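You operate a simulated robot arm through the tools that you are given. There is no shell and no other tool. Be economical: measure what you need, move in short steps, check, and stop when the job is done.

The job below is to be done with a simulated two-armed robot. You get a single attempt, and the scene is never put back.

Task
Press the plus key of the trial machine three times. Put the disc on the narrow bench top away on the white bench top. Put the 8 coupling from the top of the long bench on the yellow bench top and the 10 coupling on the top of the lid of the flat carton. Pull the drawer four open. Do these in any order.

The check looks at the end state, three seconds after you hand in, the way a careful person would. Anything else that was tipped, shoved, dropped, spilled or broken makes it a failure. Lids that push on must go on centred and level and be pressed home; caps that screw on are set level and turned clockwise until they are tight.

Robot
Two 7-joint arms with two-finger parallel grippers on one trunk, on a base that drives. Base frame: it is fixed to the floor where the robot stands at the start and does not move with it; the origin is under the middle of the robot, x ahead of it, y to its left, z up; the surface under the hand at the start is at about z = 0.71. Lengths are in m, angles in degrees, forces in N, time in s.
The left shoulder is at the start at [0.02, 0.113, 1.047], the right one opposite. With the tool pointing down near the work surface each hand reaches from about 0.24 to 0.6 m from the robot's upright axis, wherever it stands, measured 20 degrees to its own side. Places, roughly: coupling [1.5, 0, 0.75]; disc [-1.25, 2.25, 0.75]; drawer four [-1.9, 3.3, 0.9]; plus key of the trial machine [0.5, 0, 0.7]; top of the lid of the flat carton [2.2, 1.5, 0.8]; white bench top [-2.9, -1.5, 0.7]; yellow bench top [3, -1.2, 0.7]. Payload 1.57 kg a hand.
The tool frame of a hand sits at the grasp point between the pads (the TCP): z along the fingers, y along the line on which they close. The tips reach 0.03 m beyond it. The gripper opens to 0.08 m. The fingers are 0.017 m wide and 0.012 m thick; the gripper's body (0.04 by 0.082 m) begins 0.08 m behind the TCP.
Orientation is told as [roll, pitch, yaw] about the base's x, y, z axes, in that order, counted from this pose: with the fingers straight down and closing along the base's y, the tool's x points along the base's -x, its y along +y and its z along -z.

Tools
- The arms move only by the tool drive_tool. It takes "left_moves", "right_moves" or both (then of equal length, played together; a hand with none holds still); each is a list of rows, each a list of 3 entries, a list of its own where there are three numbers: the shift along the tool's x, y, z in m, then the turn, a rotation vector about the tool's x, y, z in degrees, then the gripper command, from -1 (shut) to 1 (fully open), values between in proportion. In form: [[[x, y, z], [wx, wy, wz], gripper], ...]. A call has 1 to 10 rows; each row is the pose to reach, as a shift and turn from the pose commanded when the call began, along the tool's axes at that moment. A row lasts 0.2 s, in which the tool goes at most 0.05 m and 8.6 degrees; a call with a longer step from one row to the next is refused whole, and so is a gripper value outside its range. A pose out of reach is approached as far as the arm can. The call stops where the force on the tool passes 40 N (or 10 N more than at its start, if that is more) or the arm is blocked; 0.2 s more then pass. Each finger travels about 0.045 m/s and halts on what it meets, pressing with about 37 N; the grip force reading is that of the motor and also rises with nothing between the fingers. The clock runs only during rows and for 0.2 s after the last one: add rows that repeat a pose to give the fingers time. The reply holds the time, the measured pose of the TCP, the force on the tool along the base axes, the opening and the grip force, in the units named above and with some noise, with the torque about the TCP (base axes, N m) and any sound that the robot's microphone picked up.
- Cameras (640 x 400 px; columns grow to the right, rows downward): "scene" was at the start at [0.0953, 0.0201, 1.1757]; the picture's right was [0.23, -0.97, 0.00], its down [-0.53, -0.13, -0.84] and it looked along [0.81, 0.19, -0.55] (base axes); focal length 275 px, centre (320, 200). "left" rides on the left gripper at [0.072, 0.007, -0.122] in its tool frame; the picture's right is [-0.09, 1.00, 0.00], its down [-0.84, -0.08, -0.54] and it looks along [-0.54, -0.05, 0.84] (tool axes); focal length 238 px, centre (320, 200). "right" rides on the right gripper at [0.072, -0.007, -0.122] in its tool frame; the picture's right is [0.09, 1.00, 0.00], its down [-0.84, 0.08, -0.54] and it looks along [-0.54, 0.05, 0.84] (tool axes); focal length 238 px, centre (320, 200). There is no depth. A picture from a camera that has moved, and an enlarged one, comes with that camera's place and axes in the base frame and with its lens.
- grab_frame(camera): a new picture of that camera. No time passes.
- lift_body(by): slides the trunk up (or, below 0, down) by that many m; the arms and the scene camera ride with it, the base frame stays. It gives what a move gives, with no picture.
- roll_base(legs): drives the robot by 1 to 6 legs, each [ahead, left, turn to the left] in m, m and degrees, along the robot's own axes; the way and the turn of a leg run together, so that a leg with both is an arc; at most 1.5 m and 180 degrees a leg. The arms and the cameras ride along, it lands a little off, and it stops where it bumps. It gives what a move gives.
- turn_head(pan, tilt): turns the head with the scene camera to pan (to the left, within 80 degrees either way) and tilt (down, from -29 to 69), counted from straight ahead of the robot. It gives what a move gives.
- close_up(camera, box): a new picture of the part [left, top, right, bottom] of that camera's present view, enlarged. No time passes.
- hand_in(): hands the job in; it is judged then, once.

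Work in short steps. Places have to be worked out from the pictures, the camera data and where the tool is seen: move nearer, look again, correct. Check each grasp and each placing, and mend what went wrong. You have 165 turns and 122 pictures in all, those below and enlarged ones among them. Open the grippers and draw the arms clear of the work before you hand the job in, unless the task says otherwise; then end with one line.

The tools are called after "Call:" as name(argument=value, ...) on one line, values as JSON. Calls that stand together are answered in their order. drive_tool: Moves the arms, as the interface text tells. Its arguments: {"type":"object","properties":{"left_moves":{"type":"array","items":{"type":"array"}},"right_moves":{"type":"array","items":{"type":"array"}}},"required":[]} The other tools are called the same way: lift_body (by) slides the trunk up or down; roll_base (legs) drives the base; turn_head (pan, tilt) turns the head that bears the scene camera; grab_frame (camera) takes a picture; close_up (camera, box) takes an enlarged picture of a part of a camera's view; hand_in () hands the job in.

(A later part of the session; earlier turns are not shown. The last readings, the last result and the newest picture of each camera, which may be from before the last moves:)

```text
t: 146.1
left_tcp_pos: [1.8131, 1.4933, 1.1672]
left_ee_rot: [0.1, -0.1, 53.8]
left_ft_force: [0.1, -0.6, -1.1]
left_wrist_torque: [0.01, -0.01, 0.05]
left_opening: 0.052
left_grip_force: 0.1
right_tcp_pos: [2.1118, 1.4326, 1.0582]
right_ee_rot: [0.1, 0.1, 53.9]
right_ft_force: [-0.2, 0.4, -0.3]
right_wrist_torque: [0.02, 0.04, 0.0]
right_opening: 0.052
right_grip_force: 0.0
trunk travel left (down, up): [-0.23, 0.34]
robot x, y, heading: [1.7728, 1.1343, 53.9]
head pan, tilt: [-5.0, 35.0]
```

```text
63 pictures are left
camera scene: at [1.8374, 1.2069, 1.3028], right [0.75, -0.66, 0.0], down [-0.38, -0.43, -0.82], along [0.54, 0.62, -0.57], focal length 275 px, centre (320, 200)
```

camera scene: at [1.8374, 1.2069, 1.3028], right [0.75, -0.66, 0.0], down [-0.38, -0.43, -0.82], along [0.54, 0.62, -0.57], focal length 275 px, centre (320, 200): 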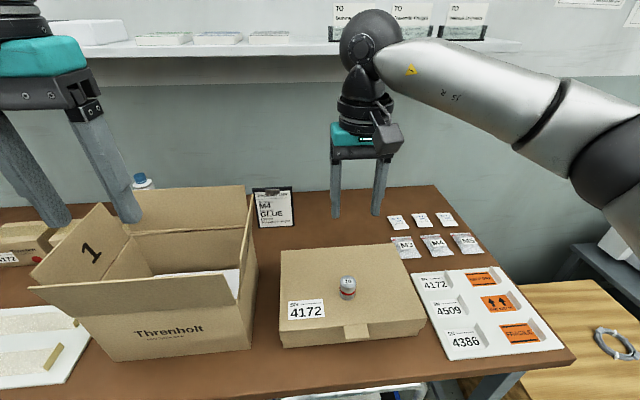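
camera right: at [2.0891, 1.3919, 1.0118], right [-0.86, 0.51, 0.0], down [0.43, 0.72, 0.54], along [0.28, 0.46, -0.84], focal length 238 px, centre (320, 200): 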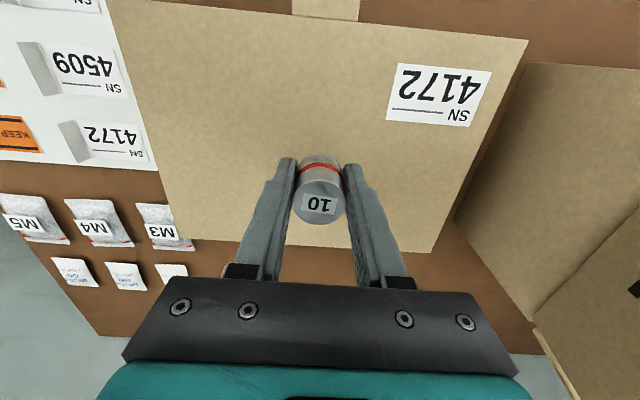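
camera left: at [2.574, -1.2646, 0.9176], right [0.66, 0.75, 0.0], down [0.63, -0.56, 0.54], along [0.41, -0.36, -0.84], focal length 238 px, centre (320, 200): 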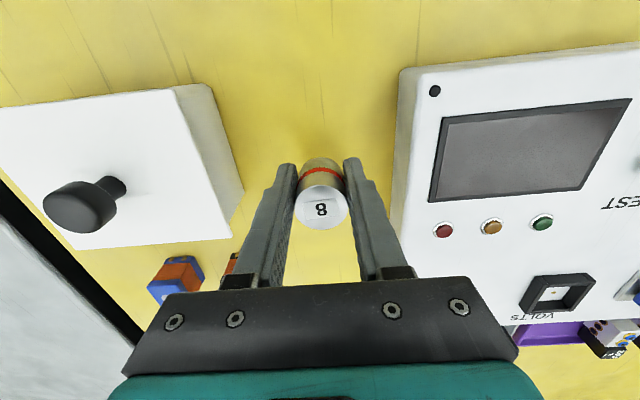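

The 10 stands on the lid. I back away, turn to face along the aisle the other way and drive toward the narrow bench and drawers.

Call:
lift_body(by=0.2)

Call:
roll_base(legs=[[-0.25, 0, 0], [0, 0, 90], [1.3, 0, 0]])

Call:
turn_head(pan=0, tilt=22)

Call:
grab_frame(camera="scene")

```text
t: 148.2
left_tcp_pos: [1.8132, 1.494, 1.3664]
left_ee_rot: [0.1, 0.0, 53.7]
left_ft_force: [-0.1, -0.7, 0.0]
left_wrist_torque: [-0.03, -0.01, -0.03]
left_opening: 0.052
left_grip_force: 0.1
right_tcp_pos: [2.1119, 1.4335, 1.2559]
right_ee_rot: [0.0, 0.0, 53.8]
right_ft_force: [-0.5, -1.8, -0.3]
right_wrist_torque: [-0.01, 0.0, -0.02]
right_opening: 0.0522
right_grip_force: 0.1
trunk travel left (down, up): [-0.43, 0.14]
robot x, y, heading: [1.7746, 1.1337, 53.7]
head pan, tilt: [-5.0, 35.0]
```

```text
t: 160.0
left_tcp_pos: [0.2315, 1.7686, 1.3665]
left_ee_rot: [0.1, 0.0, 142.7]
left_ft_force: [0.4, 0.2, 0.3]
left_wrist_torque: [0.02, 0.02, 0.01]
left_opening: 0.0521
left_grip_force: 0.0
right_tcp_pos: [0.2967, 2.0651, 1.2545]
right_ee_rot: [0.0, 0.0, 142.6]
right_ft_force: [0.4, 0.3, 0.4]
right_wrist_torque: [0.02, 0.01, 0.0]
right_opening: 0.0518
right_grip_force: 0.0
trunk travel left (down, up): [-0.43, 0.14]
robot x, y, heading: [0.5902, 1.721, 142.7]
head pan, tilt: [-5.0, 35.0]
```

```text
t: 160.7
left_tcp_pos: [0.2312, 1.7694, 1.366]
left_ee_rot: [0.0, 0.0, 142.6]
left_ft_force: [-0.2, 0.0, 0.0]
left_wrist_torque: [-0.02, -0.03, -0.01]
left_opening: 0.0521
left_grip_force: 0.0
right_tcp_pos: [0.2962, 2.0663, 1.2557]
right_ee_rot: [0.1, 0.1, 142.6]
right_ft_force: [0.3, 0.1, 0.1]
right_wrist_torque: [0.01, 0.03, 0.0]
right_opening: 0.0518
right_grip_force: 0.1
trunk travel left (down, up): [-0.43, 0.14]
robot x, y, heading: [0.5893, 1.725, 142.6]
head pan, tilt: [0.0, 22.0]
```

```text
62 pictures are left
camera scene: at [0.507, 1.785, 1.5233], right [0.61, 0.79, 0.0], down [0.3, -0.23, -0.93], along [-0.74, 0.56, -0.38], focal length 275 px, centre (320, 200)
```

scene: 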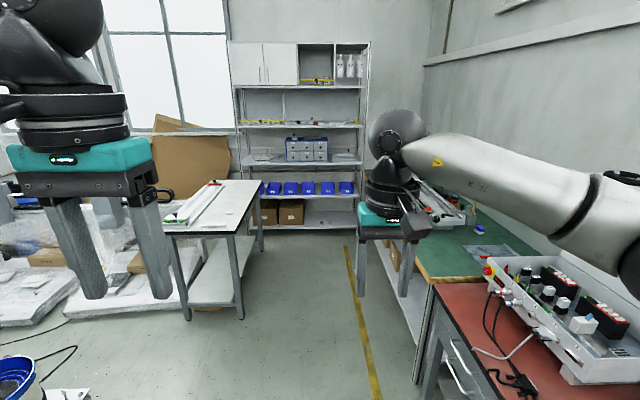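

The drawer cabinet is on the rack shelf at (307,150), and the narrow bench is at left. I zoom in on both.

Call:
close_up(camera="scene", box=[230, 120, 380, 230])

Call:
close_up(camera="scene", box=[150, 165, 280, 245])

```text
3.64 times, centred on (305, 175) of scene
camera zoom: at [0.507, 1.785, 1.5233], right [0.61, 0.79, 0.0], down [0.3, -0.23, -0.93], along [-0.74, 0.56, -0.38], focal length 998 px, centre (374, 291)
```

zoom: 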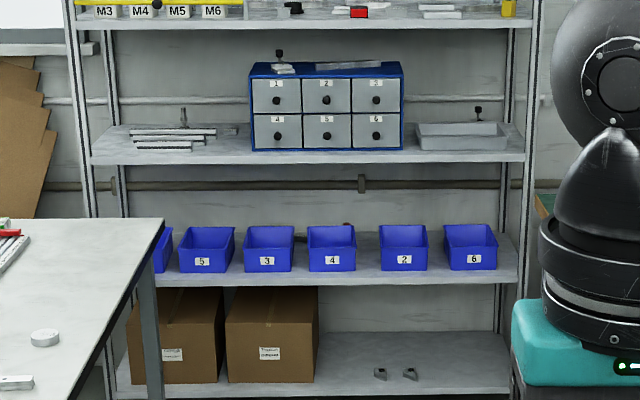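

```text
4.92 times, centred on (215, 205) of scene
camera zoom: at [0.507, 1.785, 1.5233], right [0.61, 0.79, 0.0], down [0.3, -0.23, -0.93], along [-0.74, 0.56, -0.38], focal length 1352 px, centre (837, 175)
```

zoom: 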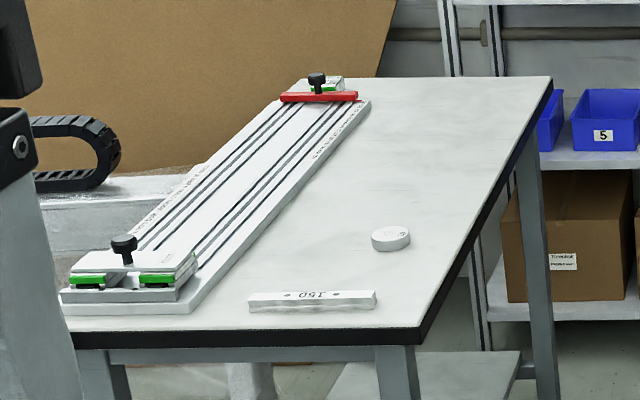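

Drawer 4 is the bottom-left small drawer with a round knob, and the disc is on the narrow bench near [-1.20, 2.31]. I go for the drawer first and drive up to the rack.

Call:
roll_base(legs=[[0, 0, 1], [1.5, 0, 0], [0.45, 0.03, 0]])

Call:
grab_frame(camera="scene")

```text
t: 170.9
left_tcp_pos: [-1.369, 2.9153, 1.3658]
left_ee_rot: [-0.1, 0.0, 143.4]
left_ft_force: [-0.1, -0.1, -1.2]
left_wrist_torque: [0.0, -0.06, -0.02]
left_opening: 0.0523
left_grip_force: 0.0
right_tcp_pos: [-1.3069, 3.2137, 1.2569]
right_ee_rot: [0.0, -0.1, 143.5]
right_ft_force: [0.8, 0.0, 0.4]
right_wrist_torque: [0.0, 0.0, 0.01]
right_opening: 0.052
right_grip_force: 0.1
trunk travel left (down, up): [-0.43, 0.14]
robot x, y, heading: [-1.008, 2.8743, 143.3]
head pan, tilt: [0.0, 22.0]
```

```text
59 pictures are left
camera scene: at [-1.0923, 2.9353, 1.5234], right [0.59, 0.8, 0.0], down [0.3, -0.22, -0.93], along [-0.75, 0.55, -0.37], focal length 275 px, centre (320, 200)
```

scene: 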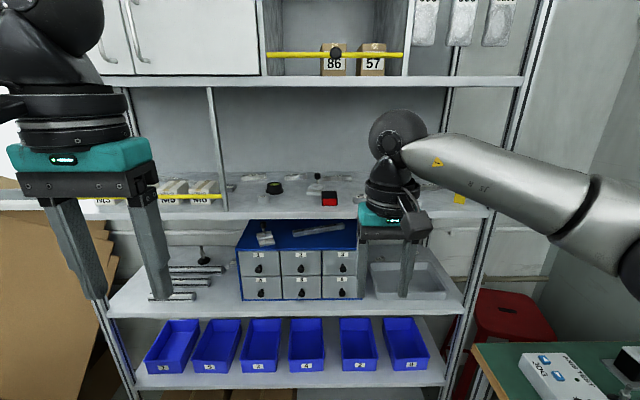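

Knob 4 is at about [-1.837, 3.227, 0.867]. I lower the trunk, then swing the left hand to point forward, clear of the rack.

Call:
lift_body(by=-0.33)

Call:
drive_tool(left_moves=[[[-0.02, 0, 0.005], [0, -8.5, 0], 0.5], [[-0.04, 0, 0.01], [0, -17, 0], 0.5], [[-0.06, 0, 0.015], [0, -25.5, 0], 0.5], [[-0.08, 0, 0.02], [0, -34, 0], 0.5], [[-0.1, 0, 0.025], [0, -42.5, 0], 0.5], [[-0.12, 0, 0.03], [0, -51, 0], 0.5], [[-0.14, 0, 0.035], [0, -59.5, 0], 0.5], [[-0.16, 0, 0.04], [0, -68, 0], 0.5], [[-0.18, 0, 0.045], [0, -76.5, 0], 0.5], [[-0.2, 0, 0.05], [0, -85, 0], 0.5]])

Call:
grab_frame(camera="scene")

```text
t: 174.2
left_tcp_pos: [-1.3678, 2.9149, 1.0372]
left_ee_rot: [0.0, 0.0, 143.5]
left_ft_force: [0.3, 0.0, -1.0]
left_wrist_torque: [-0.01, -0.01, -0.03]
left_opening: 0.0523
left_grip_force: 0.0
right_tcp_pos: [-1.3063, 3.2117, 0.9256]
right_ee_rot: [0.0, -0.1, 143.5]
right_ft_force: [-1.5, -0.1, 0.7]
right_wrist_torque: [-0.01, 0.03, -0.01]
right_opening: 0.0521
right_grip_force: 0.1
trunk travel left (down, up): [-0.1, 0.47]
robot x, y, heading: [-1.007, 2.8731, 143.9]
head pan, tilt: [0.0, 22.0]
```

```text
t: 176.4
left_tcp_pos: [-1.5284, 3.0346, 0.9887]
left_ee_rot: [0.2, -85.1, 143.2]
left_ft_force: [-0.4, 1.0, 0.1]
left_wrist_torque: [-0.04, -0.01, 0.01]
left_opening: 0.0602
left_grip_force: 0.0
right_tcp_pos: [-1.3055, 3.2121, 0.9251]
right_ee_rot: [-0.1, 0.0, 143.5]
right_ft_force: [-0.1, -0.2, -0.8]
right_wrist_torque: [-0.02, 0.01, 0.0]
right_opening: 0.0518
right_grip_force: 0.1
trunk travel left (down, up): [-0.1, 0.47]
robot x, y, heading: [-1.0093, 2.8727, 143.6]
head pan, tilt: [0.0, 22.0]
```

```text
58 pictures are left
camera scene: at [-1.0918, 2.935, 1.1934], right [0.59, 0.8, 0.0], down [0.3, -0.22, -0.93], along [-0.75, 0.55, -0.37], focal length 275 px, centre (320, 200)
```

scene: 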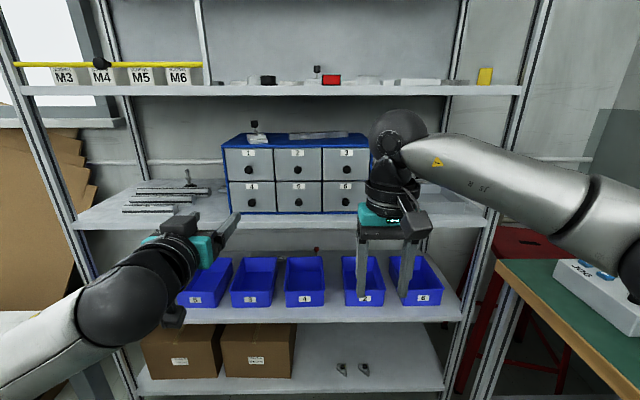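

The hand points forward. I check the left camera's view of the knob.

Call:
grab_frame(camera="left")

Call:
close_up(camera="scene", box=[140, 120, 380, 270])

```text
57 pictures are left
camera left: at [-1.4309, 2.9531, 0.926], right [-0.6, -0.8, 0.09], down [0.42, -0.22, 0.88], along [-0.68, 0.57, 0.47], focal length 238 px, centre (320, 200)
```

left: 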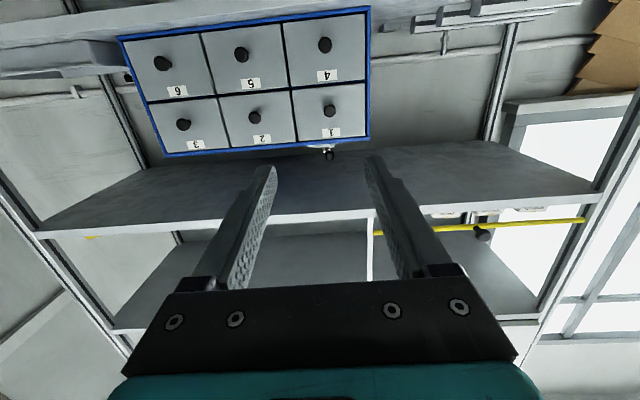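

```text
2.67 times, centred on (260, 195) of scene
camera zoom: at [-1.0918, 2.935, 1.1934], right [0.59, 0.8, 0.0], down [0.3, -0.22, -0.93], along [-0.75, 0.55, -0.37], focal length 732 px, centre (480, 213)
```

zoom: 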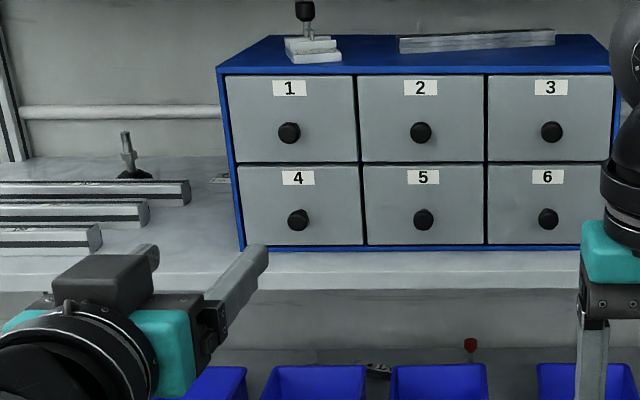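

The camera would hang below a level hand and near the shelf edge, so I tilt the hand to about 50° instead and advance the base 0.2 m.

Call:
drive_tool(left_moves=[[[0, 0, 0], [0, 7, 0], 0.5], [[0, 0, 0], [0, 14, 0], 0.5], [[0, 0, 0], [0, 21, 0], 0.5], [[0, 0, 0], [0, 28, 0], 0.5], [[0, 0, 0], [0, 35, 0], 0.5]])

Call:
roll_base(legs=[[0.2, 0, 0]])

Call:
grab_frame(camera="left")

Call:
grab_frame(camera="scene")

```text
t: 177.6
left_tcp_pos: [-1.5295, 3.0349, 0.9859]
left_ee_rot: [-0.1, -49.8, 143.4]
left_ft_force: [-0.5, -0.7, 1.5]
left_wrist_torque: [0.0, -0.01, 0.0]
left_opening: 0.0603
left_grip_force: 0.1
right_tcp_pos: [-1.3055, 3.212, 0.9256]
right_ee_rot: [0.0, 0.0, 143.5]
right_ft_force: [-0.7, 0.1, -0.7]
right_wrist_torque: [0.05, -0.03, -0.02]
right_opening: 0.0521
right_grip_force: 0.0
trunk travel left (down, up): [-0.1, 0.47]
robot x, y, heading: [-1.0065, 2.8766, 143.5]
head pan, tilt: [0.0, 22.0]
```

```text
t: 179.2
left_tcp_pos: [-1.6918, 3.1535, 0.9865]
left_ee_rot: [0.0, -50.0, 143.6]
left_ft_force: [-0.4, -0.3, 0.1]
left_wrist_torque: [0.0, 0.0, 0.01]
left_opening: 0.06
left_grip_force: 0.0
right_tcp_pos: [-1.4685, 3.3312, 0.9255]
right_ee_rot: [0.0, 0.0, 143.6]
right_ft_force: [0.9, 0.1, -0.2]
right_wrist_torque: [0.0, 0.0, 0.01]
right_opening: 0.0519
right_grip_force: 0.0
trunk travel left (down, up): [-0.1, 0.47]
robot x, y, heading: [-1.1692, 2.9958, 143.6]
head pan, tilt: [0.0, 22.0]
```

```text
55 pictures are left
camera left: at [-1.5826, 3.0644, 1.0089], right [-0.64, -0.77, 0.07], down [-0.05, 0.14, 0.99], along [-0.77, 0.63, -0.13], focal length 238 px, centre (320, 200)
```

left: 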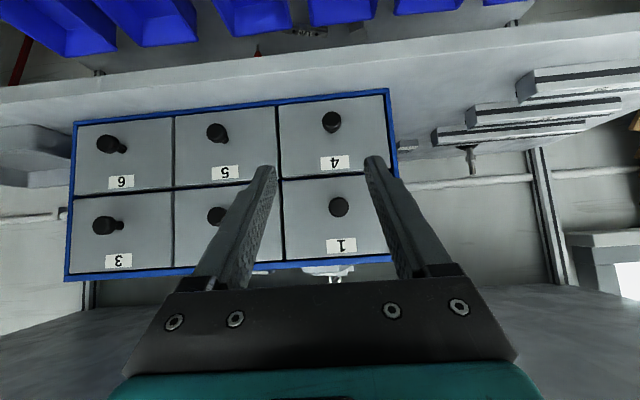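

```text
54 pictures are left
camera scene: at [-1.2535, 3.0541, 1.1934], right [0.59, 0.81, 0.0], down [0.3, -0.22, -0.93], along [-0.75, 0.55, -0.37], focal length 275 px, centre (320, 200)
```

scene: 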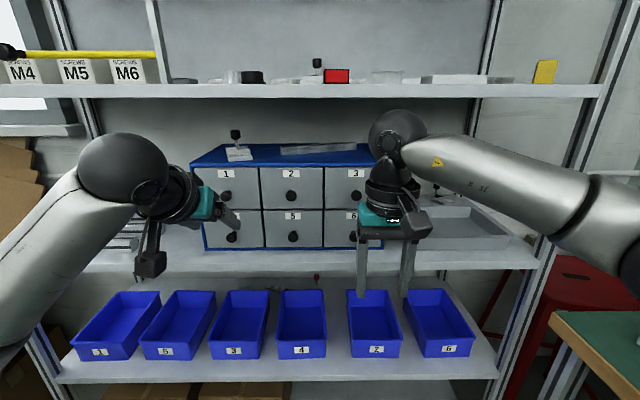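

Combining views, knob 4 is at about [-1.818, 3.226, 0.883], some 25 mm across. I bring the left hand to a point about 7 cm before it and look.

Call:
drive_tool(left_moves=[[[0.011, 0.005, 0.035], [0, 0, 0], 0.5], [[0.022, 0.011, 0.07], [0, 0, 0], 0.5], [[0.033, 0.016, 0.106], [0, 0, 0], 0.5], [[0.033, 0.016, 0.106], [0, 0, 0], 0.5]])

Call:
grab_frame(camera="left")

Call:
close_up(camera="scene", box=[150, 140, 330, 290])

```text
t: 180.2
left_tcp_pos: [-1.748, 3.1763, 0.8921]
left_ee_rot: [0.0, -50.1, 143.5]
left_ft_force: [-0.4, -0.2, 0.1]
left_wrist_torque: [0.02, 0.0, 0.0]
left_opening: 0.0599
left_grip_force: 0.1
right_tcp_pos: [-1.4677, 3.3309, 0.926]
right_ee_rot: [0.0, 0.0, 143.6]
right_ft_force: [0.3, -0.1, -0.3]
right_wrist_torque: [0.01, 0.0, 0.03]
right_opening: 0.0519
right_grip_force: 0.2
trunk travel left (down, up): [-0.1, 0.47]
robot x, y, heading: [-1.171, 2.9913, 143.6]
head pan, tilt: [0.0, 22.0]
```

```text
53 pictures are left
camera left: at [-1.6404, 3.0889, 0.9146], right [-0.64, -0.77, 0.07], down [-0.05, 0.13, 0.99], along [-0.77, 0.63, -0.13], focal length 238 px, centre (320, 200)
```

left: 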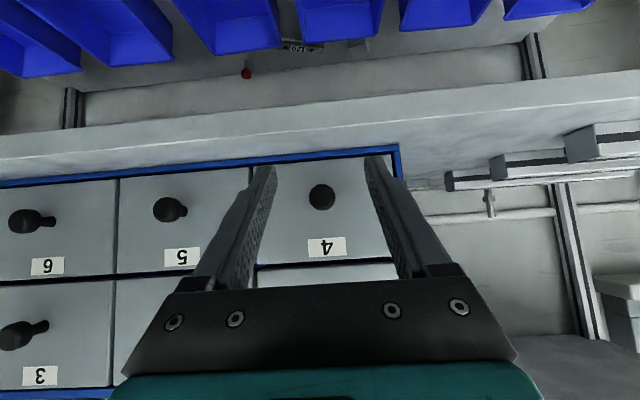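

```text
2.67 times, centred on (240, 215) of scene
camera zoom: at [-1.2534, 3.054, 1.1934], right [0.59, 0.81, 0.0], down [0.3, -0.22, -0.93], along [-0.75, 0.55, -0.37], focal length 732 px, centre (533, 160)
```

zoom: 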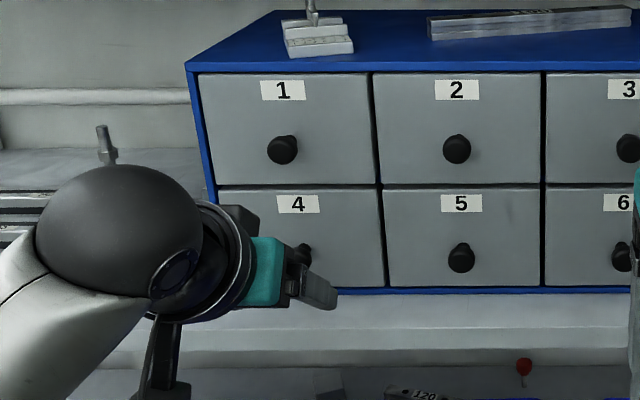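

The knob is centred between the fingers, about 6 cm ahead and at the same height. I advance 40 mm and check.

Call:
drive_tool(left_moves=[[[-0.014, -0.002, 0.0145], [0, 0, 0], 0.5], [[-0.028, -0.002, 0.0287], [0, 0, 0], 0.5], [[-0.028, -0.002, 0.0287], [0, 0, 0], 0.5]])

Call:
grab_frame(camera="left")

Call:
close_up(camera="scene", box=[150, 140, 330, 290])

```text
t: 181.0
left_tcp_pos: [-1.7806, 3.2016, 0.8966]
left_ee_rot: [0.1, -50.1, 143.7]
left_ft_force: [-0.6, -0.5, 0.6]
left_wrist_torque: [-0.03, -0.03, -0.02]
left_opening: 0.0603
left_grip_force: 0.0
right_tcp_pos: [-1.469, 3.3296, 0.9256]
right_ee_rot: [0.0, -0.1, 143.6]
right_ft_force: [0.6, -0.1, 0.0]
right_wrist_torque: [-0.01, 0.02, -0.02]
right_opening: 0.052
right_grip_force: 0.0
trunk travel left (down, up): [-0.1, 0.47]
robot x, y, heading: [-1.1706, 2.9918, 143.7]
head pan, tilt: [0.0, 22.0]
```

```text
51 pictures are left
camera left: at [-1.6726, 3.1139, 0.9185], right [-0.64, -0.77, 0.07], down [-0.05, 0.13, 0.99], along [-0.77, 0.63, -0.13], focal length 238 px, centre (320, 200)
```

left: 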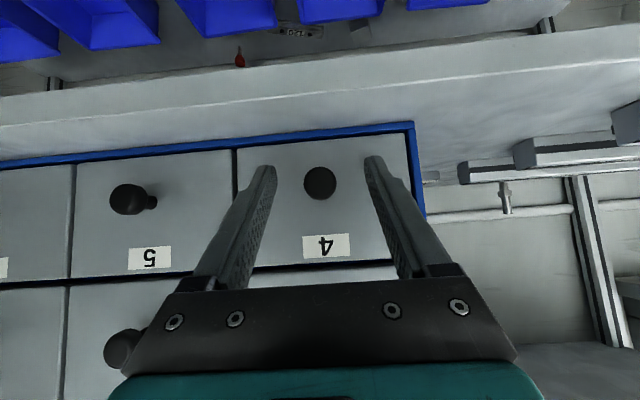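

```text
2.67 times, centred on (240, 215) of scene
camera zoom: at [-1.2533, 3.0539, 1.1934], right [0.59, 0.81, 0.0], down [0.3, -0.22, -0.93], along [-0.75, 0.55, -0.37], focal length 732 px, centre (533, 160)
```

zoom: 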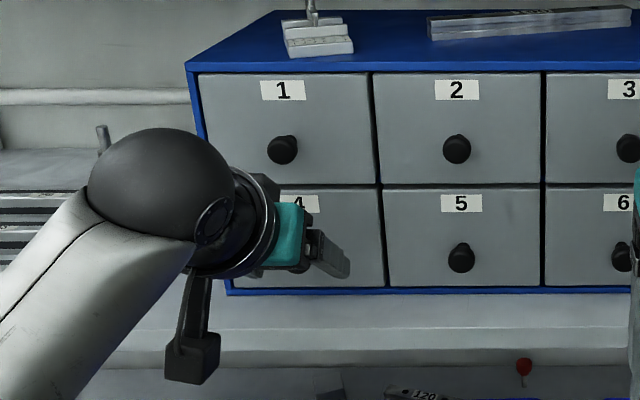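

The knob lies about 2 cm beyond the TCP along the fingers. I advance 9 mm more and close on it.

Call:
drive_tool(left_moves=[[[-0.003, 0, 0.009], [0, 0, 0], 0.5], [[-0.003, 0, 0.009], [0, 0, 0], -1], [[-0.003, 0, 0.009], [0, 0, 0], -1], [[-0.003, 0, 0.009], [0, 0, 0], -1], [[-0.003, 0, 0.009], [0, 0, 0], -1]])

Call:
grab_frame(camera="left")

```text
t: 182.2
left_tcp_pos: [-1.7877, 3.2068, 0.8945]
left_ee_rot: [0.1, -50.1, 143.6]
left_ft_force: [0.1, 0.9, 0.7]
left_wrist_torque: [0.0, -0.02, -0.04]
left_opening: 0.0215
left_grip_force: 29.1
right_tcp_pos: [-1.4675, 3.3302, 0.9263]
right_ee_rot: [0.0, 0.0, 143.7]
right_ft_force: [-0.4, 0.5, 0.6]
right_wrist_torque: [0.01, 0.0, 0.05]
right_opening: 0.052
right_grip_force: 0.1
trunk travel left (down, up): [-0.1, 0.47]
robot x, y, heading: [-1.1678, 2.9936, 143.7]
head pan, tilt: [0.0, 22.0]
```

```text
49 pictures are left
camera left: at [-1.6792, 3.1189, 0.9158], right [-0.64, -0.77, 0.07], down [-0.05, 0.13, 0.99], along [-0.77, 0.63, -0.12], focal length 238 px, centre (320, 200)
```

left: 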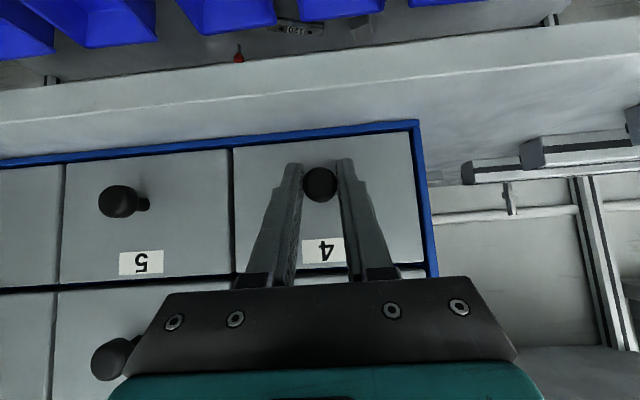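

The fingers hold the knob (21.5 mm). I let the grip settle and pull straight back about 12 cm.

Call:
drive_tool(left_moves=[[[0, 0, 0], [0, 0, 0], -1], [[0, 0, 0], [0, 0, 0], -1], [[0.0097, 0, -0.0115], [0, 0, 0], -1], [[0.0194, 0, -0.023], [0, 0, 0], -1], [[0.029, 0, -0.0345], [0, 0, 0], -1], [[0.0386, 0, -0.046], [0, 0, 0], -1], [[0.0483, 0, -0.0575], [0, 0, 0], -1], [[0.058, 0, -0.069], [0, 0, 0], -1], [[0.0676, 0, -0.0805], [0, 0, 0], -1], [[0.0772, 0, -0.092], [0, 0, 0], -1]])

Call:
grab_frame(camera="scene")

```text
t: 184.4
left_tcp_pos: [-1.6875, 3.134, 0.8926]
left_ee_rot: [0.1, -50.2, 143.4]
left_ft_force: [7.0, 10.0, 6.3]
left_wrist_torque: [0.54, 0.52, -0.14]
left_opening: 0.0213
left_grip_force: 34.9
right_tcp_pos: [-1.4673, 3.3318, 0.9253]
right_ee_rot: [0.1, 0.0, 143.5]
right_ft_force: [-0.2, -0.5, 0.4]
right_wrist_torque: [0.02, 0.0, 0.0]
right_opening: 0.052
right_grip_force: 0.1
trunk travel left (down, up): [-0.1, 0.47]
robot x, y, heading: [-1.1689, 2.9934, 143.9]
head pan, tilt: [0.0, 22.0]
```

```text
48 pictures are left
camera scene: at [-1.252, 3.0548, 1.1934], right [0.59, 0.81, 0.0], down [0.3, -0.22, -0.93], along [-0.75, 0.55, -0.37], focal length 275 px, centre (320, 200)
```

scene: 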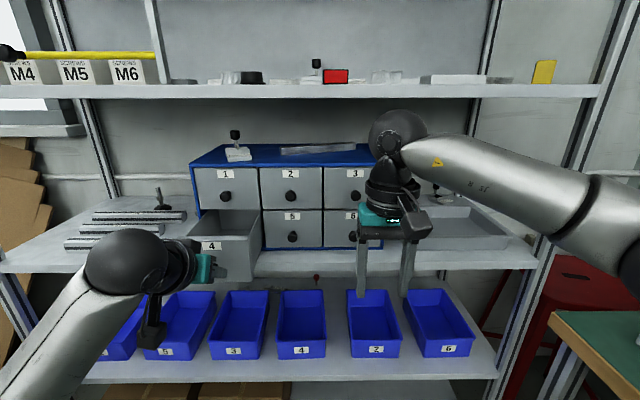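

Drawer four is out about 12 cm. I pull 2 cm more to see whether it is at its stop.

Call:
drive_tool(left_moves=[[[0.0065, 0, -0.0077], [0, 0, 0], -1], [[0.013, 0, -0.0153], [0, 0, 0], -1]])

Call:
close_up(camera="scene", box=[140, 130, 340, 290])

```text
t: 185.0
left_tcp_pos: [-1.6712, 3.1248, 0.8939]
left_ee_rot: [0.0, -50.3, 143.4]
left_ft_force: [8.0, 11.8, 9.6]
left_wrist_torque: [-0.17, -0.24, -0.27]
left_opening: 0.0215
left_grip_force: 34.1
right_tcp_pos: [-1.4671, 3.3307, 0.9272]
right_ee_rot: [0.1, 0.1, 143.6]
right_ft_force: [-0.8, 0.2, 0.5]
right_wrist_torque: [-0.04, -0.01, 0.0]
right_opening: 0.0519
right_grip_force: 0.0
trunk travel left (down, up): [-0.1, 0.47]
robot x, y, heading: [-1.1714, 2.9937, 143.7]
head pan, tilt: [0.0, 22.0]
```

```text
2.50 times, centred on (240, 210) of scene
camera zoom: at [-1.2518, 3.055, 1.1935], right [0.59, 0.81, 0.0], down [0.3, -0.22, -0.93], along [-0.75, 0.55, -0.37], focal length 686 px, centre (520, 175)
```

zoom: 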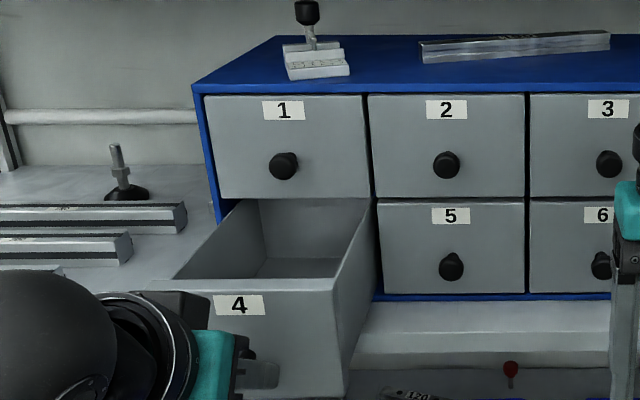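

Plainly open. I try 1.5 cm more gently to find the stop.

Call:
drive_tool(left_moves=[[[0.005, 0, -0.006], [0, 0, 0], -1], [[0.0097, 0, -0.0115], [0, 0, 0], -1]])

```text
t: 185.6
left_tcp_pos: [-1.6607, 3.1161, 0.893]
left_ee_rot: [0.1, -50.3, 143.5]
left_ft_force: [9.9, 14.3, 8.6]
left_wrist_torque: [0.35, 0.28, -0.18]
left_opening: 0.0212
left_grip_force: 34.3
right_tcp_pos: [-1.4666, 3.3311, 0.9264]
right_ee_rot: [0.1, 0.0, 143.6]
right_ft_force: [-0.9, -0.3, -0.3]
right_wrist_torque: [0.01, 0.0, 0.0]
right_opening: 0.0519
right_grip_force: 0.0
trunk travel left (down, up): [-0.1, 0.47]
robot x, y, heading: [-1.1705, 2.9915, 143.8]
head pan, tilt: [0.0, 22.0]
```

The drawer is out about 15 cm. I open the fingers and withdraw along the finger direction.

Call:
drive_tool(left_moves=[[[0, 0, 0], [0, 0, 0], 0.2], [[0, 0, 0], [0, 0, 0], 0.5], [[0, 0, 0], [0, 0, 0], 0.5], [[0, 0, 0], [0, 0, 0], 0.5], [[0, 0, -0.03], [0, 0, 0], 0.5], [[0, 0, -0.06], [0, 0, 0], 0.5], [[0, 0, -0.1], [0, 0, 0], 0.5], [[0, 0, -0.14], [0, 0, 0], 0.5]])

Call:
grab_frame(camera="scene")

```text
t: 187.4
left_tcp_pos: [-1.6019, 3.0683, 0.9972]
left_ee_rot: [0.1, -50.0, 143.7]
left_ft_force: [-0.3, -0.6, -0.2]
left_wrist_torque: [0.02, 0.01, 0.0]
left_opening: 0.0598
left_grip_force: 0.1
left hand out of reach, approached as far as the arm can: row 7, 8
right_tcp_pos: [-1.4675, 3.3308, 0.9266]
right_ee_rot: [0.1, 0.0, 143.7]
right_ft_force: [-0.3, 0.6, 0.8]
right_wrist_torque: [0.05, 0.01, 0.0]
right_opening: 0.0523
right_grip_force: 0.1
trunk travel left (down, up): [-0.1, 0.47]
robot x, y, heading: [-1.1711, 2.9943, 143.5]
head pan, tilt: [0.0, 22.0]
```

```text
46 pictures are left
camera scene: at [-1.2531, 3.0539, 1.1935], right [0.59, 0.81, 0.0], down [0.3, -0.22, -0.93], along [-0.75, 0.55, -0.37], focal length 275 px, centre (320, 200)
```

scene: 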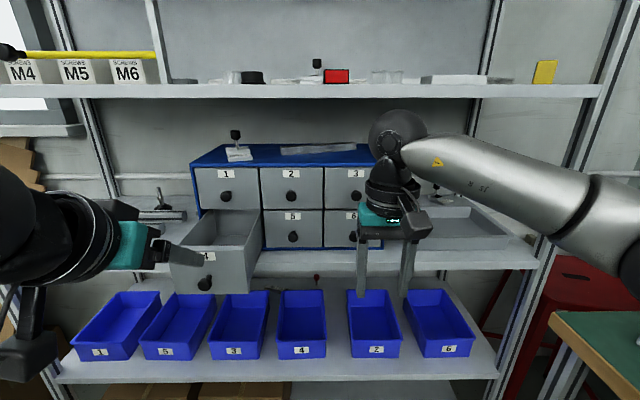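

Drawer four stands open and clear of the hand. I raise the trunk, back off, and turn toward the narrow bench.

Call:
lift_body(by=0.2)

Call:
roll_base(legs=[[-0.52, 0, 0], [0, 0, 90]])

Call:
drive_tool(left_moves=[[[0, 0, 0], [0, 8.3, 0], 0.5], [[0, 0, 0], [0, 16.6, 0], 0.5], [[0, 0, 0], [0, 25, 0], 0.5], [[0, 0, 0], [0, 33.3, 0], 0.5], [[0, 0, 0], [0, 41.6, 0], 0.5], [[0, 0, 0], [0, 50, 0], 0.5]])

Call:
turn_head(pan=0, tilt=45)

Call:
grab_frame(camera="scene")

Call:
grab_frame(camera="right")

```text
t: 189.5
left_tcp_pos: [-1.6018, 3.068, 1.196]
left_ee_rot: [0.0, -50.0, 143.7]
left_ft_force: [1.3, -0.2, -0.7]
left_wrist_torque: [0.01, 0.02, -0.02]
left_opening: 0.0601
left_grip_force: 0.1
right_tcp_pos: [-1.4688, 3.3308, 1.1259]
right_ee_rot: [-0.1, 0.0, 143.6]
right_ft_force: [-0.6, -0.2, 0.1]
right_wrist_torque: [0.0, -0.02, 0.05]
right_opening: 0.0521
right_grip_force: 0.0
trunk travel left (down, up): [-0.3, 0.27]
robot x, y, heading: [-1.1713, 2.9898, 143.6]
head pan, tilt: [0.0, 22.0]
```

```text
t: 196.4
left_tcp_pos: [-0.8308, 2.2553, 1.1966]
left_ee_rot: [0.0, -49.9, -126.6]
left_ft_force: [-0.4, -0.1, 0.3]
left_wrist_torque: [-0.02, -0.01, -0.01]
left_opening: 0.06
left_grip_force: 0.0
right_tcp_pos: [-1.0935, 2.3889, 1.1254]
right_ee_rot: [-0.1, 0.0, -126.5]
right_ft_force: [-0.3, 0.1, -0.6]
right_wrist_torque: [0.0, 0.02, -0.02]
right_opening: 0.0517
right_grip_force: 0.0
trunk travel left (down, up): [-0.3, 0.27]
robot x, y, heading: [-0.7548, 2.6872, -126.4]
head pan, tilt: [0.0, 22.0]
```

```text
t: 197.8
left_tcp_pos: [-0.832, 2.2565, 1.1972]
left_ee_rot: [0.0, 0.2, -126.6]
left_ft_force: [-0.7, 0.0, 0.6]
left_wrist_torque: [-0.01, 0.02, 0.01]
left_opening: 0.0598
left_grip_force: 0.0
right_tcp_pos: [-1.0939, 2.3897, 1.1257]
right_ee_rot: [0.0, 0.0, -126.5]
right_ft_force: [0.7, 0.2, -0.8]
right_wrist_torque: [0.02, -0.02, 0.01]
right_opening: 0.052
right_grip_force: 0.1
trunk travel left (down, up): [-0.3, 0.27]
robot x, y, heading: [-0.7561, 2.6885, -126.8]
head pan, tilt: [0.0, 22.0]
```

```text
t: 198.6
left_tcp_pos: [-0.8302, 2.2551, 1.1959]
left_ee_rot: [0.0, 0.0, -126.5]
left_ft_force: [0.5, -0.1, 0.5]
left_wrist_torque: [0.0, -0.02, 0.02]
left_opening: 0.06
left_grip_force: 0.2
right_tcp_pos: [-1.094, 2.3902, 1.1267]
right_ee_rot: [-0.1, -0.1, -126.6]
right_ft_force: [0.3, -0.1, -0.3]
right_wrist_torque: [-0.04, 0.0, 0.0]
right_opening: 0.052
right_grip_force: 0.0
trunk travel left (down, up): [-0.3, 0.27]
robot x, y, heading: [-0.7554, 2.6838, -126.4]
head pan, tilt: [0.0, 45.0]
```

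```text
45 pictures are left
camera scene: at [-0.8111, 2.6139, 1.358], right [-0.8, 0.6, 0.0], down [0.42, 0.57, -0.71], along [-0.42, -0.57, -0.71], focal length 275 px, centre (320, 200)
```

scene: 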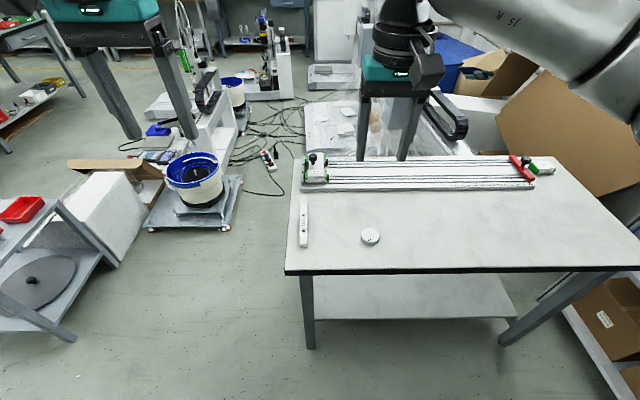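

```text
44 pictures are left
camera right: at [-1.0562, 2.4509, 1.2473], right [0.85, -0.52, 0.0], down [-0.44, -0.72, 0.54], along [-0.28, -0.46, -0.84], focal length 238 px, centre (320, 200)
```

right: 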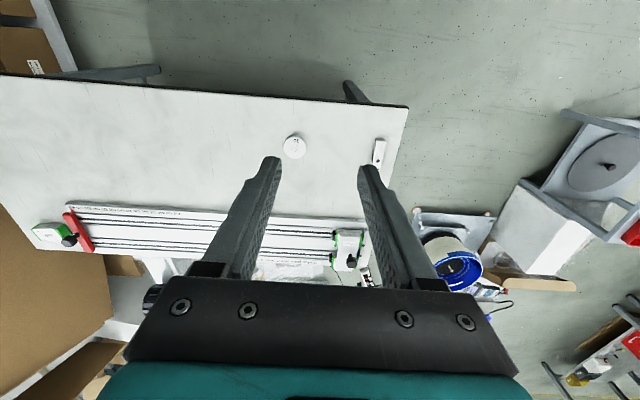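

The disc's top is at [-1.199, 2.322, 0.747]. I creep 7 cm closer, lower the trunk and move the right hand above the disc, fully open.

Call:
roll_base(legs=[[0.07, 0, 0]])

Call:
lift_body(by=-0.17)

```text
t: 199.7
left_tcp_pos: [-0.8751, 2.198, 1.1973]
left_ee_rot: [0.0, 0.1, -126.6]
left_ft_force: [-0.6, -0.6, -0.5]
left_wrist_torque: [-0.02, 0.0, 0.01]
left_opening: 0.06
left_grip_force: 0.0
right_tcp_pos: [-1.1368, 2.3319, 1.1269]
right_ee_rot: [0.0, 0.1, -126.5]
right_ft_force: [0.3, 0.2, 0.1]
right_wrist_torque: [0.0, -0.03, -0.02]
right_opening: 0.0518
right_grip_force: 0.0
trunk travel left (down, up): [-0.3, 0.27]
robot x, y, heading: [-0.7991, 2.6307, -126.8]
head pan, tilt: [0.0, 45.0]
```

```text
t: 201.6
left_tcp_pos: [-0.8742, 2.1982, 1.0272]
left_ee_rot: [0.0, 0.0, -126.5]
left_ft_force: [0.6, 0.1, -0.5]
left_wrist_torque: [-0.02, -0.01, 0.01]
left_opening: 0.06
left_grip_force: 0.0
right_tcp_pos: [-1.1356, 2.3322, 0.9559]
right_ee_rot: [0.1, 0.0, -126.6]
right_ft_force: [-0.1, 0.3, 0.1]
right_wrist_torque: [0.01, -0.02, 0.0]
right_opening: 0.0519
right_grip_force: 0.1
trunk travel left (down, up): [-0.13, 0.44]
robot x, y, heading: [-0.7968, 2.6298, -126.6]
head pan, tilt: [0.0, 45.0]
```

I move above the disc.

Call:
drive_tool(right_moves=[[[-0.015, -0.015, 0.03], [0, 0, 0], 1], [[-0.03, -0.03, 0.06], [0, 0, 0], 1], [[-0.046, -0.045, 0.09], [0, 0, 0], 1], [[-0.046, -0.045, 0.095], [0, 0, 0], 1]])

Call:
grab_frame(camera="right")

Call:
close_up(camera="scene", box=[300, 150, 500, 290])

```text
t: 202.6
left_tcp_pos: [-0.8735, 2.1981, 1.0264]
left_ee_rot: [0.0, 0.1, -126.6]
left_ft_force: [0.4, 0.5, 0.3]
left_wrist_torque: [0.04, 0.0, 0.0]
left_opening: 0.06
left_grip_force: 0.1
right_tcp_pos: [-1.1974, 2.3238, 0.8625]
right_ee_rot: [0.0, 0.1, -126.5]
right_ft_force: [0.1, 0.5, -0.2]
right_wrist_torque: [0.0, 0.02, 0.0]
right_opening: 0.0801
right_grip_force: 0.1
trunk travel left (down, up): [-0.13, 0.44]
robot x, y, heading: [-0.7964, 2.6335, -126.3]
head pan, tilt: [0.0, 45.0]
```

```text
43 pictures are left
camera right: at [-1.1611, 2.3841, 0.9831], right [0.85, -0.52, 0.0], down [-0.44, -0.72, 0.54], along [-0.28, -0.46, -0.84], focal length 238 px, centre (320, 200)
```

right: 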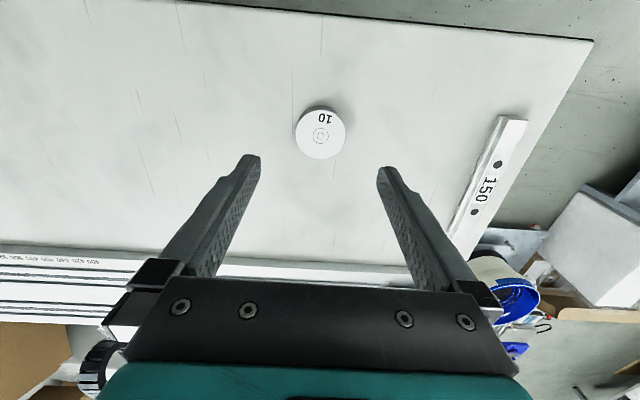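

```text
2.86 times, centred on (400, 220) of scene
camera zoom: at [-0.8534, 2.5568, 1.188], right [-0.8, 0.6, 0.0], down [0.42, 0.57, -0.71], along [-0.42, -0.57, -0.71], focal length 785 px, centre (91, 143)
```

zoom: 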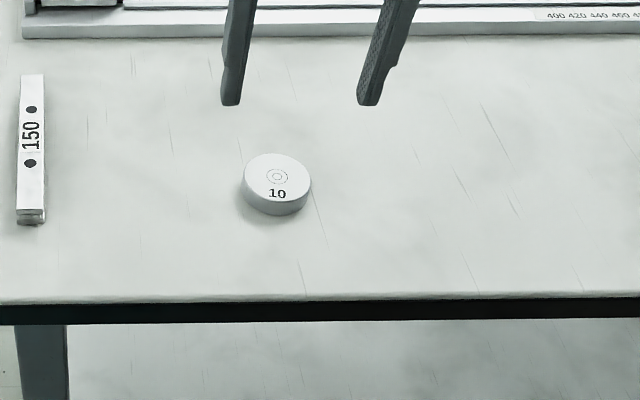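

The disc is 48 mm wide and directly below. I descend to TCP 0.773 and check.

Call:
drive_tool(right_moves=[[[0, 0.002, 0.03], [0, 0, 0], 1], [[0, 0.002, 0.06], [0, 0, 0], 1], [[0, 0.002, 0.08], [0, 0, 0], 1], [[0, 0.002, 0.088], [0, 0, 0], 1], [[0, 0.002, 0.088], [0, 0, 0], 1]])

Call:
close_up(camera="scene", box=[300, 150, 500, 290])

```text
t: 203.8
left_tcp_pos: [-0.8735, 2.198, 1.0265]
left_ee_rot: [0.1, 0.0, -126.6]
left_ft_force: [-0.6, 0.2, -0.8]
left_wrist_torque: [0.03, 0.0, 0.01]
left_opening: 0.0603
left_grip_force: 0.2
right_tcp_pos: [-1.1968, 2.3213, 0.7721]
right_ee_rot: [0.0, 0.0, -126.6]
right_ft_force: [-0.4, -0.1, 0.5]
right_wrist_torque: [0.02, 0.01, 0.01]
right_opening: 0.0799
right_grip_force: 0.1
trunk travel left (down, up): [-0.13, 0.44]
robot x, y, heading: [-0.7958, 2.6318, -126.4]
head pan, tilt: [0.0, 45.0]
```

```text
2.86 times, centred on (400, 220) of scene
camera zoom: at [-0.8533, 2.5569, 1.188], right [-0.8, 0.6, 0.0], down [0.42, 0.57, -0.71], along [-0.42, -0.57, -0.71], focal length 785 px, centre (91, 143)
```

zoom: 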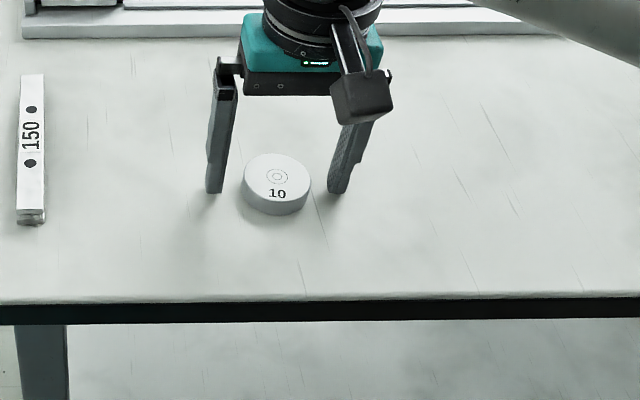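

Centred, but the tips still look about 1 cm above the bench. I lower 10 mm more.

Call:
drive_tool(right_moves=[[[0, 0, 0.005], [0, 0, 0], 1], [[0, 0, 0.01], [0, 0, 0], 1]])

Call:
close_up(camera="scene", box=[340, 180, 440, 250])

```text
t: 204.5
left_tcp_pos: [-0.8722, 2.1991, 1.0268]
left_ee_rot: [0.0, -0.1, -126.6]
left_ft_force: [0.1, -0.1, 0.2]
left_wrist_torque: [-0.01, 0.03, -0.01]
left_opening: 0.0603
left_grip_force: 0.1
right_tcp_pos: [-1.1976, 2.3214, 0.7712]
right_ee_rot: [0.0, -0.3, -126.6]
right_ft_force: [6.2, 10.0, 14.4]
right_wrist_torque: [0.77, 0.25, -0.48]
right_opening: 0.0802
right_grip_force: 0.0
trunk travel left (down, up): [-0.13, 0.44]
robot x, y, heading: [-0.7997, 2.6313, -126.7]
head pan, tilt: [0.0, 45.0]
stopped in row 2 (right hand): the force on the tool passed its limit at 42 N (the readings are from after the stop); the commanded pose is now the measured one
```

```text
5.71 times, centred on (390, 215) of scene
camera zoom: at [-0.8518, 2.5585, 1.1881], right [-0.8, 0.6, 0.0], down [0.42, 0.57, -0.71], along [-0.42, -0.57, -0.71], focal length 1569 px, centre (-80, 114)
```

zoom: 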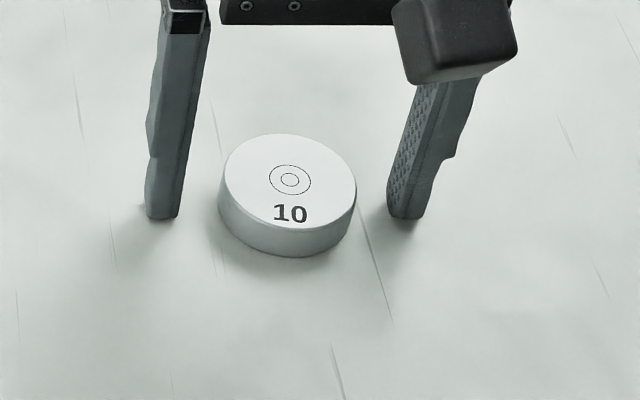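

The tips touched the bench (surface at about 0.741) without harm. I rise 3 mm, close on the disc and lift.

Call:
drive_tool(right_moves=[[[0, 0, -0.003], [0, 0, 0], 1], [[0, 0, -0.003], [0, 0, 0], -1], [[0, 0, -0.003], [0, 0, 0], -1], [[0, 0, -0.003], [0, 0, 0], -1], [[0, 0, -0.003], [0, 0, 0], -1], [[0, 0, -0.03], [0, 0, 0], -1], [[0, 0, -0.07], [0, 0, 0], -1], [[0, 0, -0.11], [0, 0, 0], -1], [[0, 0, -0.15], [0, 0, 0], -1]])

Call:
grab_frame(camera="right")

Call:
close_up(camera="scene", box=[300, 90, 500, 290])

```text
t: 206.5
left_tcp_pos: [-0.8739, 2.1991, 1.027]
left_ee_rot: [0.0, 0.0, -126.6]
left_ft_force: [-0.6, 0.5, -0.2]
left_wrist_torque: [-0.01, -0.01, 0.02]
left_opening: 0.0599
left_grip_force: 0.0
right_tcp_pos: [-1.1987, 2.3212, 0.9187]
right_ee_rot: [0.0, -0.3, -126.6]
right_ft_force: [0.4, 0.8, -1.0]
right_wrist_torque: [0.02, -0.01, 0.03]
right_opening: 0.0479
right_grip_force: 37.1
trunk travel left (down, up): [-0.13, 0.44]
robot x, y, heading: [-0.7975, 2.6321, -126.5]
head pan, tilt: [0.0, 45.0]
```

```text
39 pictures are left
camera right: at [-1.1601, 2.3826, 1.0405], right [0.85, -0.52, 0.0], down [-0.43, -0.72, 0.55], along [-0.28, -0.47, -0.84], focal length 238 px, centre (320, 200)
```

right: 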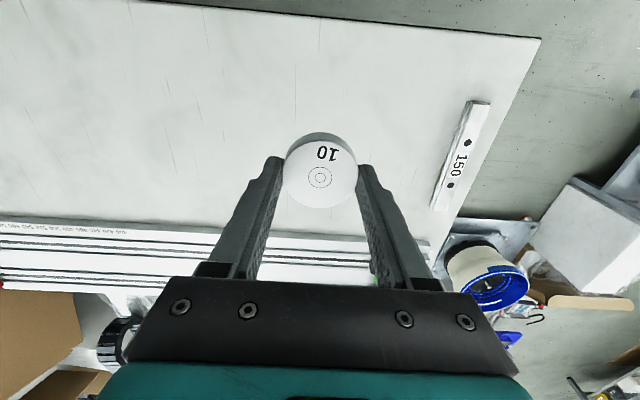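

```text
2.00 times, centred on (400, 190) of scene
camera zoom: at [-0.8532, 2.5571, 1.188], right [-0.8, 0.6, 0.0], down [0.42, 0.57, -0.71], along [-0.42, -0.57, -0.71], focal length 549 px, centre (160, 220)
```

zoom: 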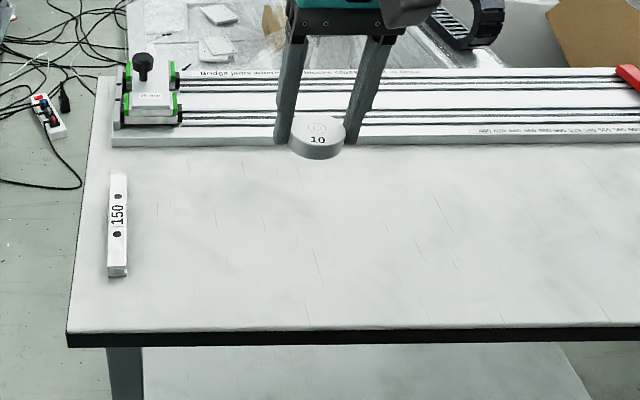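

The disc is held (47.9 mm). I raise the trunk, back off and survey the way to the white bench top.

Call:
lift_body(by=0.4)

Call:
roll_base(legs=[[-0.1, 0, 0], [0, 0.9, 0]])

Call:
turn_head(pan=0, tilt=30)

Call:
grab_frame(camera="scene")

```text
t: 210.4
left_tcp_pos: [-0.8739, 2.1984, 1.4247]
left_ee_rot: [-0.1, -0.1, -126.6]
left_ft_force: [1.0, -0.3, -0.1]
left_wrist_torque: [-0.01, -0.02, 0.0]
left_opening: 0.06
left_grip_force: 0.0
right_tcp_pos: [-1.1979, 2.321, 1.3181]
right_ee_rot: [0.1, -0.2, -126.6]
right_ft_force: [-0.1, 0.3, -0.5]
right_wrist_torque: [-0.05, -0.01, -0.02]
right_opening: 0.0481
right_grip_force: 37.0
trunk travel left (down, up): [-0.53, 0.04]
robot x, y, heading: [-0.7973, 2.6301, -126.5]
head pan, tilt: [0.0, 45.0]
```

```text
t: 215.9
left_tcp_pos: [-0.0834, 1.743, 1.4268]
left_ee_rot: [0.0, 0.0, -126.3]
left_ft_force: [-0.4, 0.1, -0.9]
left_wrist_torque: [0.02, -0.01, 0.02]
left_opening: 0.0601
left_grip_force: 0.1
right_tcp_pos: [-0.409, 1.8632, 1.3191]
right_ee_rot: [0.2, -0.3, -126.2]
right_ft_force: [-0.6, -0.2, -0.1]
right_wrist_torque: [-0.04, -0.01, -0.01]
right_opening: 0.0477
right_grip_force: 37.4
trunk travel left (down, up): [-0.53, 0.04]
robot x, y, heading: [-0.0089, 2.1774, -126.4]
head pan, tilt: [0.0, 45.0]
```

```text
t: 216.6
left_tcp_pos: [-0.0853, 1.7429, 1.4273]
left_ee_rot: [-0.1, 0.1, -126.3]
left_ft_force: [0.1, 0.3, 0.4]
left_wrist_torque: [0.0, -0.03, -0.03]
left_opening: 0.0598
left_grip_force: 0.0
right_tcp_pos: [-0.4099, 1.8636, 1.3182]
right_ee_rot: [0.1, -0.3, -126.2]
right_ft_force: [0.7, 0.0, -0.5]
right_wrist_torque: [-0.02, -0.03, -0.01]
right_opening: 0.0477
right_grip_force: 37.0
trunk travel left (down, up): [-0.53, 0.04]
robot x, y, heading: [-0.0128, 2.1748, -125.8]
head pan, tilt: [0.0, 30.0]
```

```text
37 pictures are left
camera scene: at [-0.0713, 2.0944, 1.6105], right [-0.81, 0.59, 0.0], down [0.3, 0.4, -0.87], along [-0.51, -0.7, -0.5], focal length 275 px, centre (320, 200)
```

scene: 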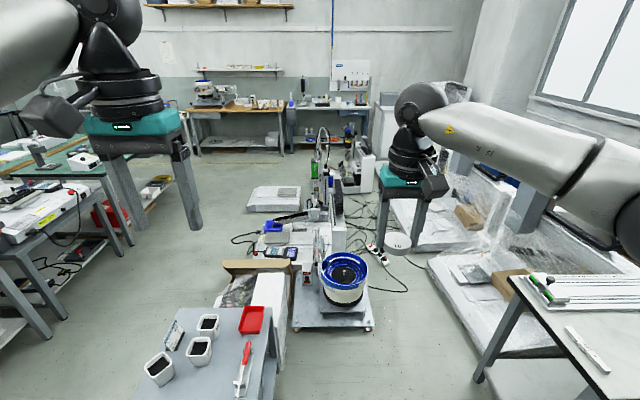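

The corridor between the small table and the trial machine is clear and leads to the back wall, where the white bench stands. I strafe into it and drive down.

Call:
roll_base(legs=[[0, 1.13, -0.6], [1.5, 0, 0], [1.3, 0, 0]])

Call:
turn_head(pan=-25, tilt=25)

Call:
grab_frame(camera="scene")

```text
t: 235.6
left_tcp_pos: [-0.7983, -1.2197, 1.4263]
left_ee_rot: [0.0, 0.0, -125.4]
left_ft_force: [-0.5, 0.1, -0.1]
left_wrist_torque: [0.02, 0.0, 0.01]
left_opening: 0.0601
left_grip_force: 0.0
right_tcp_pos: [-1.1248, -1.103, 1.3197]
right_ee_rot: [0.0, -0.3, -125.3]
right_ft_force: [0.3, 0.2, -0.3]
right_wrist_torque: [0.02, 0.0, 0.0]
right_opening: 0.0473
right_grip_force: 36.8
trunk travel left (down, up): [-0.53, 0.04]
robot x, y, heading: [-0.7323, -0.7869, -125.4]
head pan, tilt: [0.0, 30.0]
```

```text
t: 236.5
left_tcp_pos: [-0.7983, -1.219, 1.4268]
left_ee_rot: [0.1, -0.1, -125.5]
left_ft_force: [-0.9, 0.4, -1.0]
left_wrist_torque: [0.02, 0.0, 0.0]
left_opening: 0.0599
left_grip_force: 0.1
right_tcp_pos: [-1.1247, -1.1029, 1.3197]
right_ee_rot: [0.1, -0.2, -125.4]
right_ft_force: [0.3, 0.0, -0.8]
right_wrist_torque: [-0.01, -0.02, 0.01]
right_opening: 0.0475
right_grip_force: 37.0
trunk travel left (down, up): [-0.53, 0.04]
robot x, y, heading: [-0.7344, -0.787, -125.7]
head pan, tilt: [-25.0, 25.0]
```

```text
36 pictures are left
camera scene: at [-0.8179, -0.8393, 1.6185], right [-0.49, 0.87, 0.0], down [0.37, 0.21, -0.91], along [-0.79, -0.45, -0.42], focal length 275 px, centre (320, 200)
```

scene: 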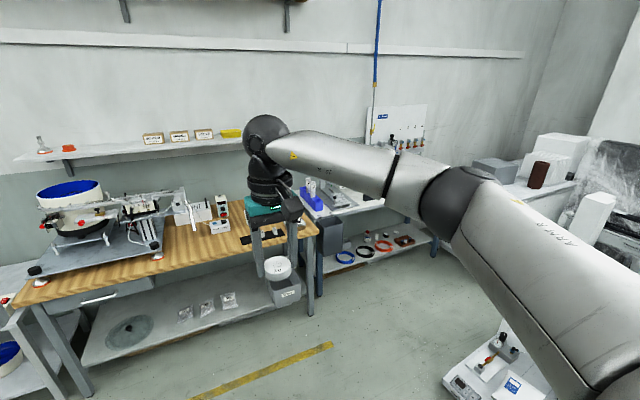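

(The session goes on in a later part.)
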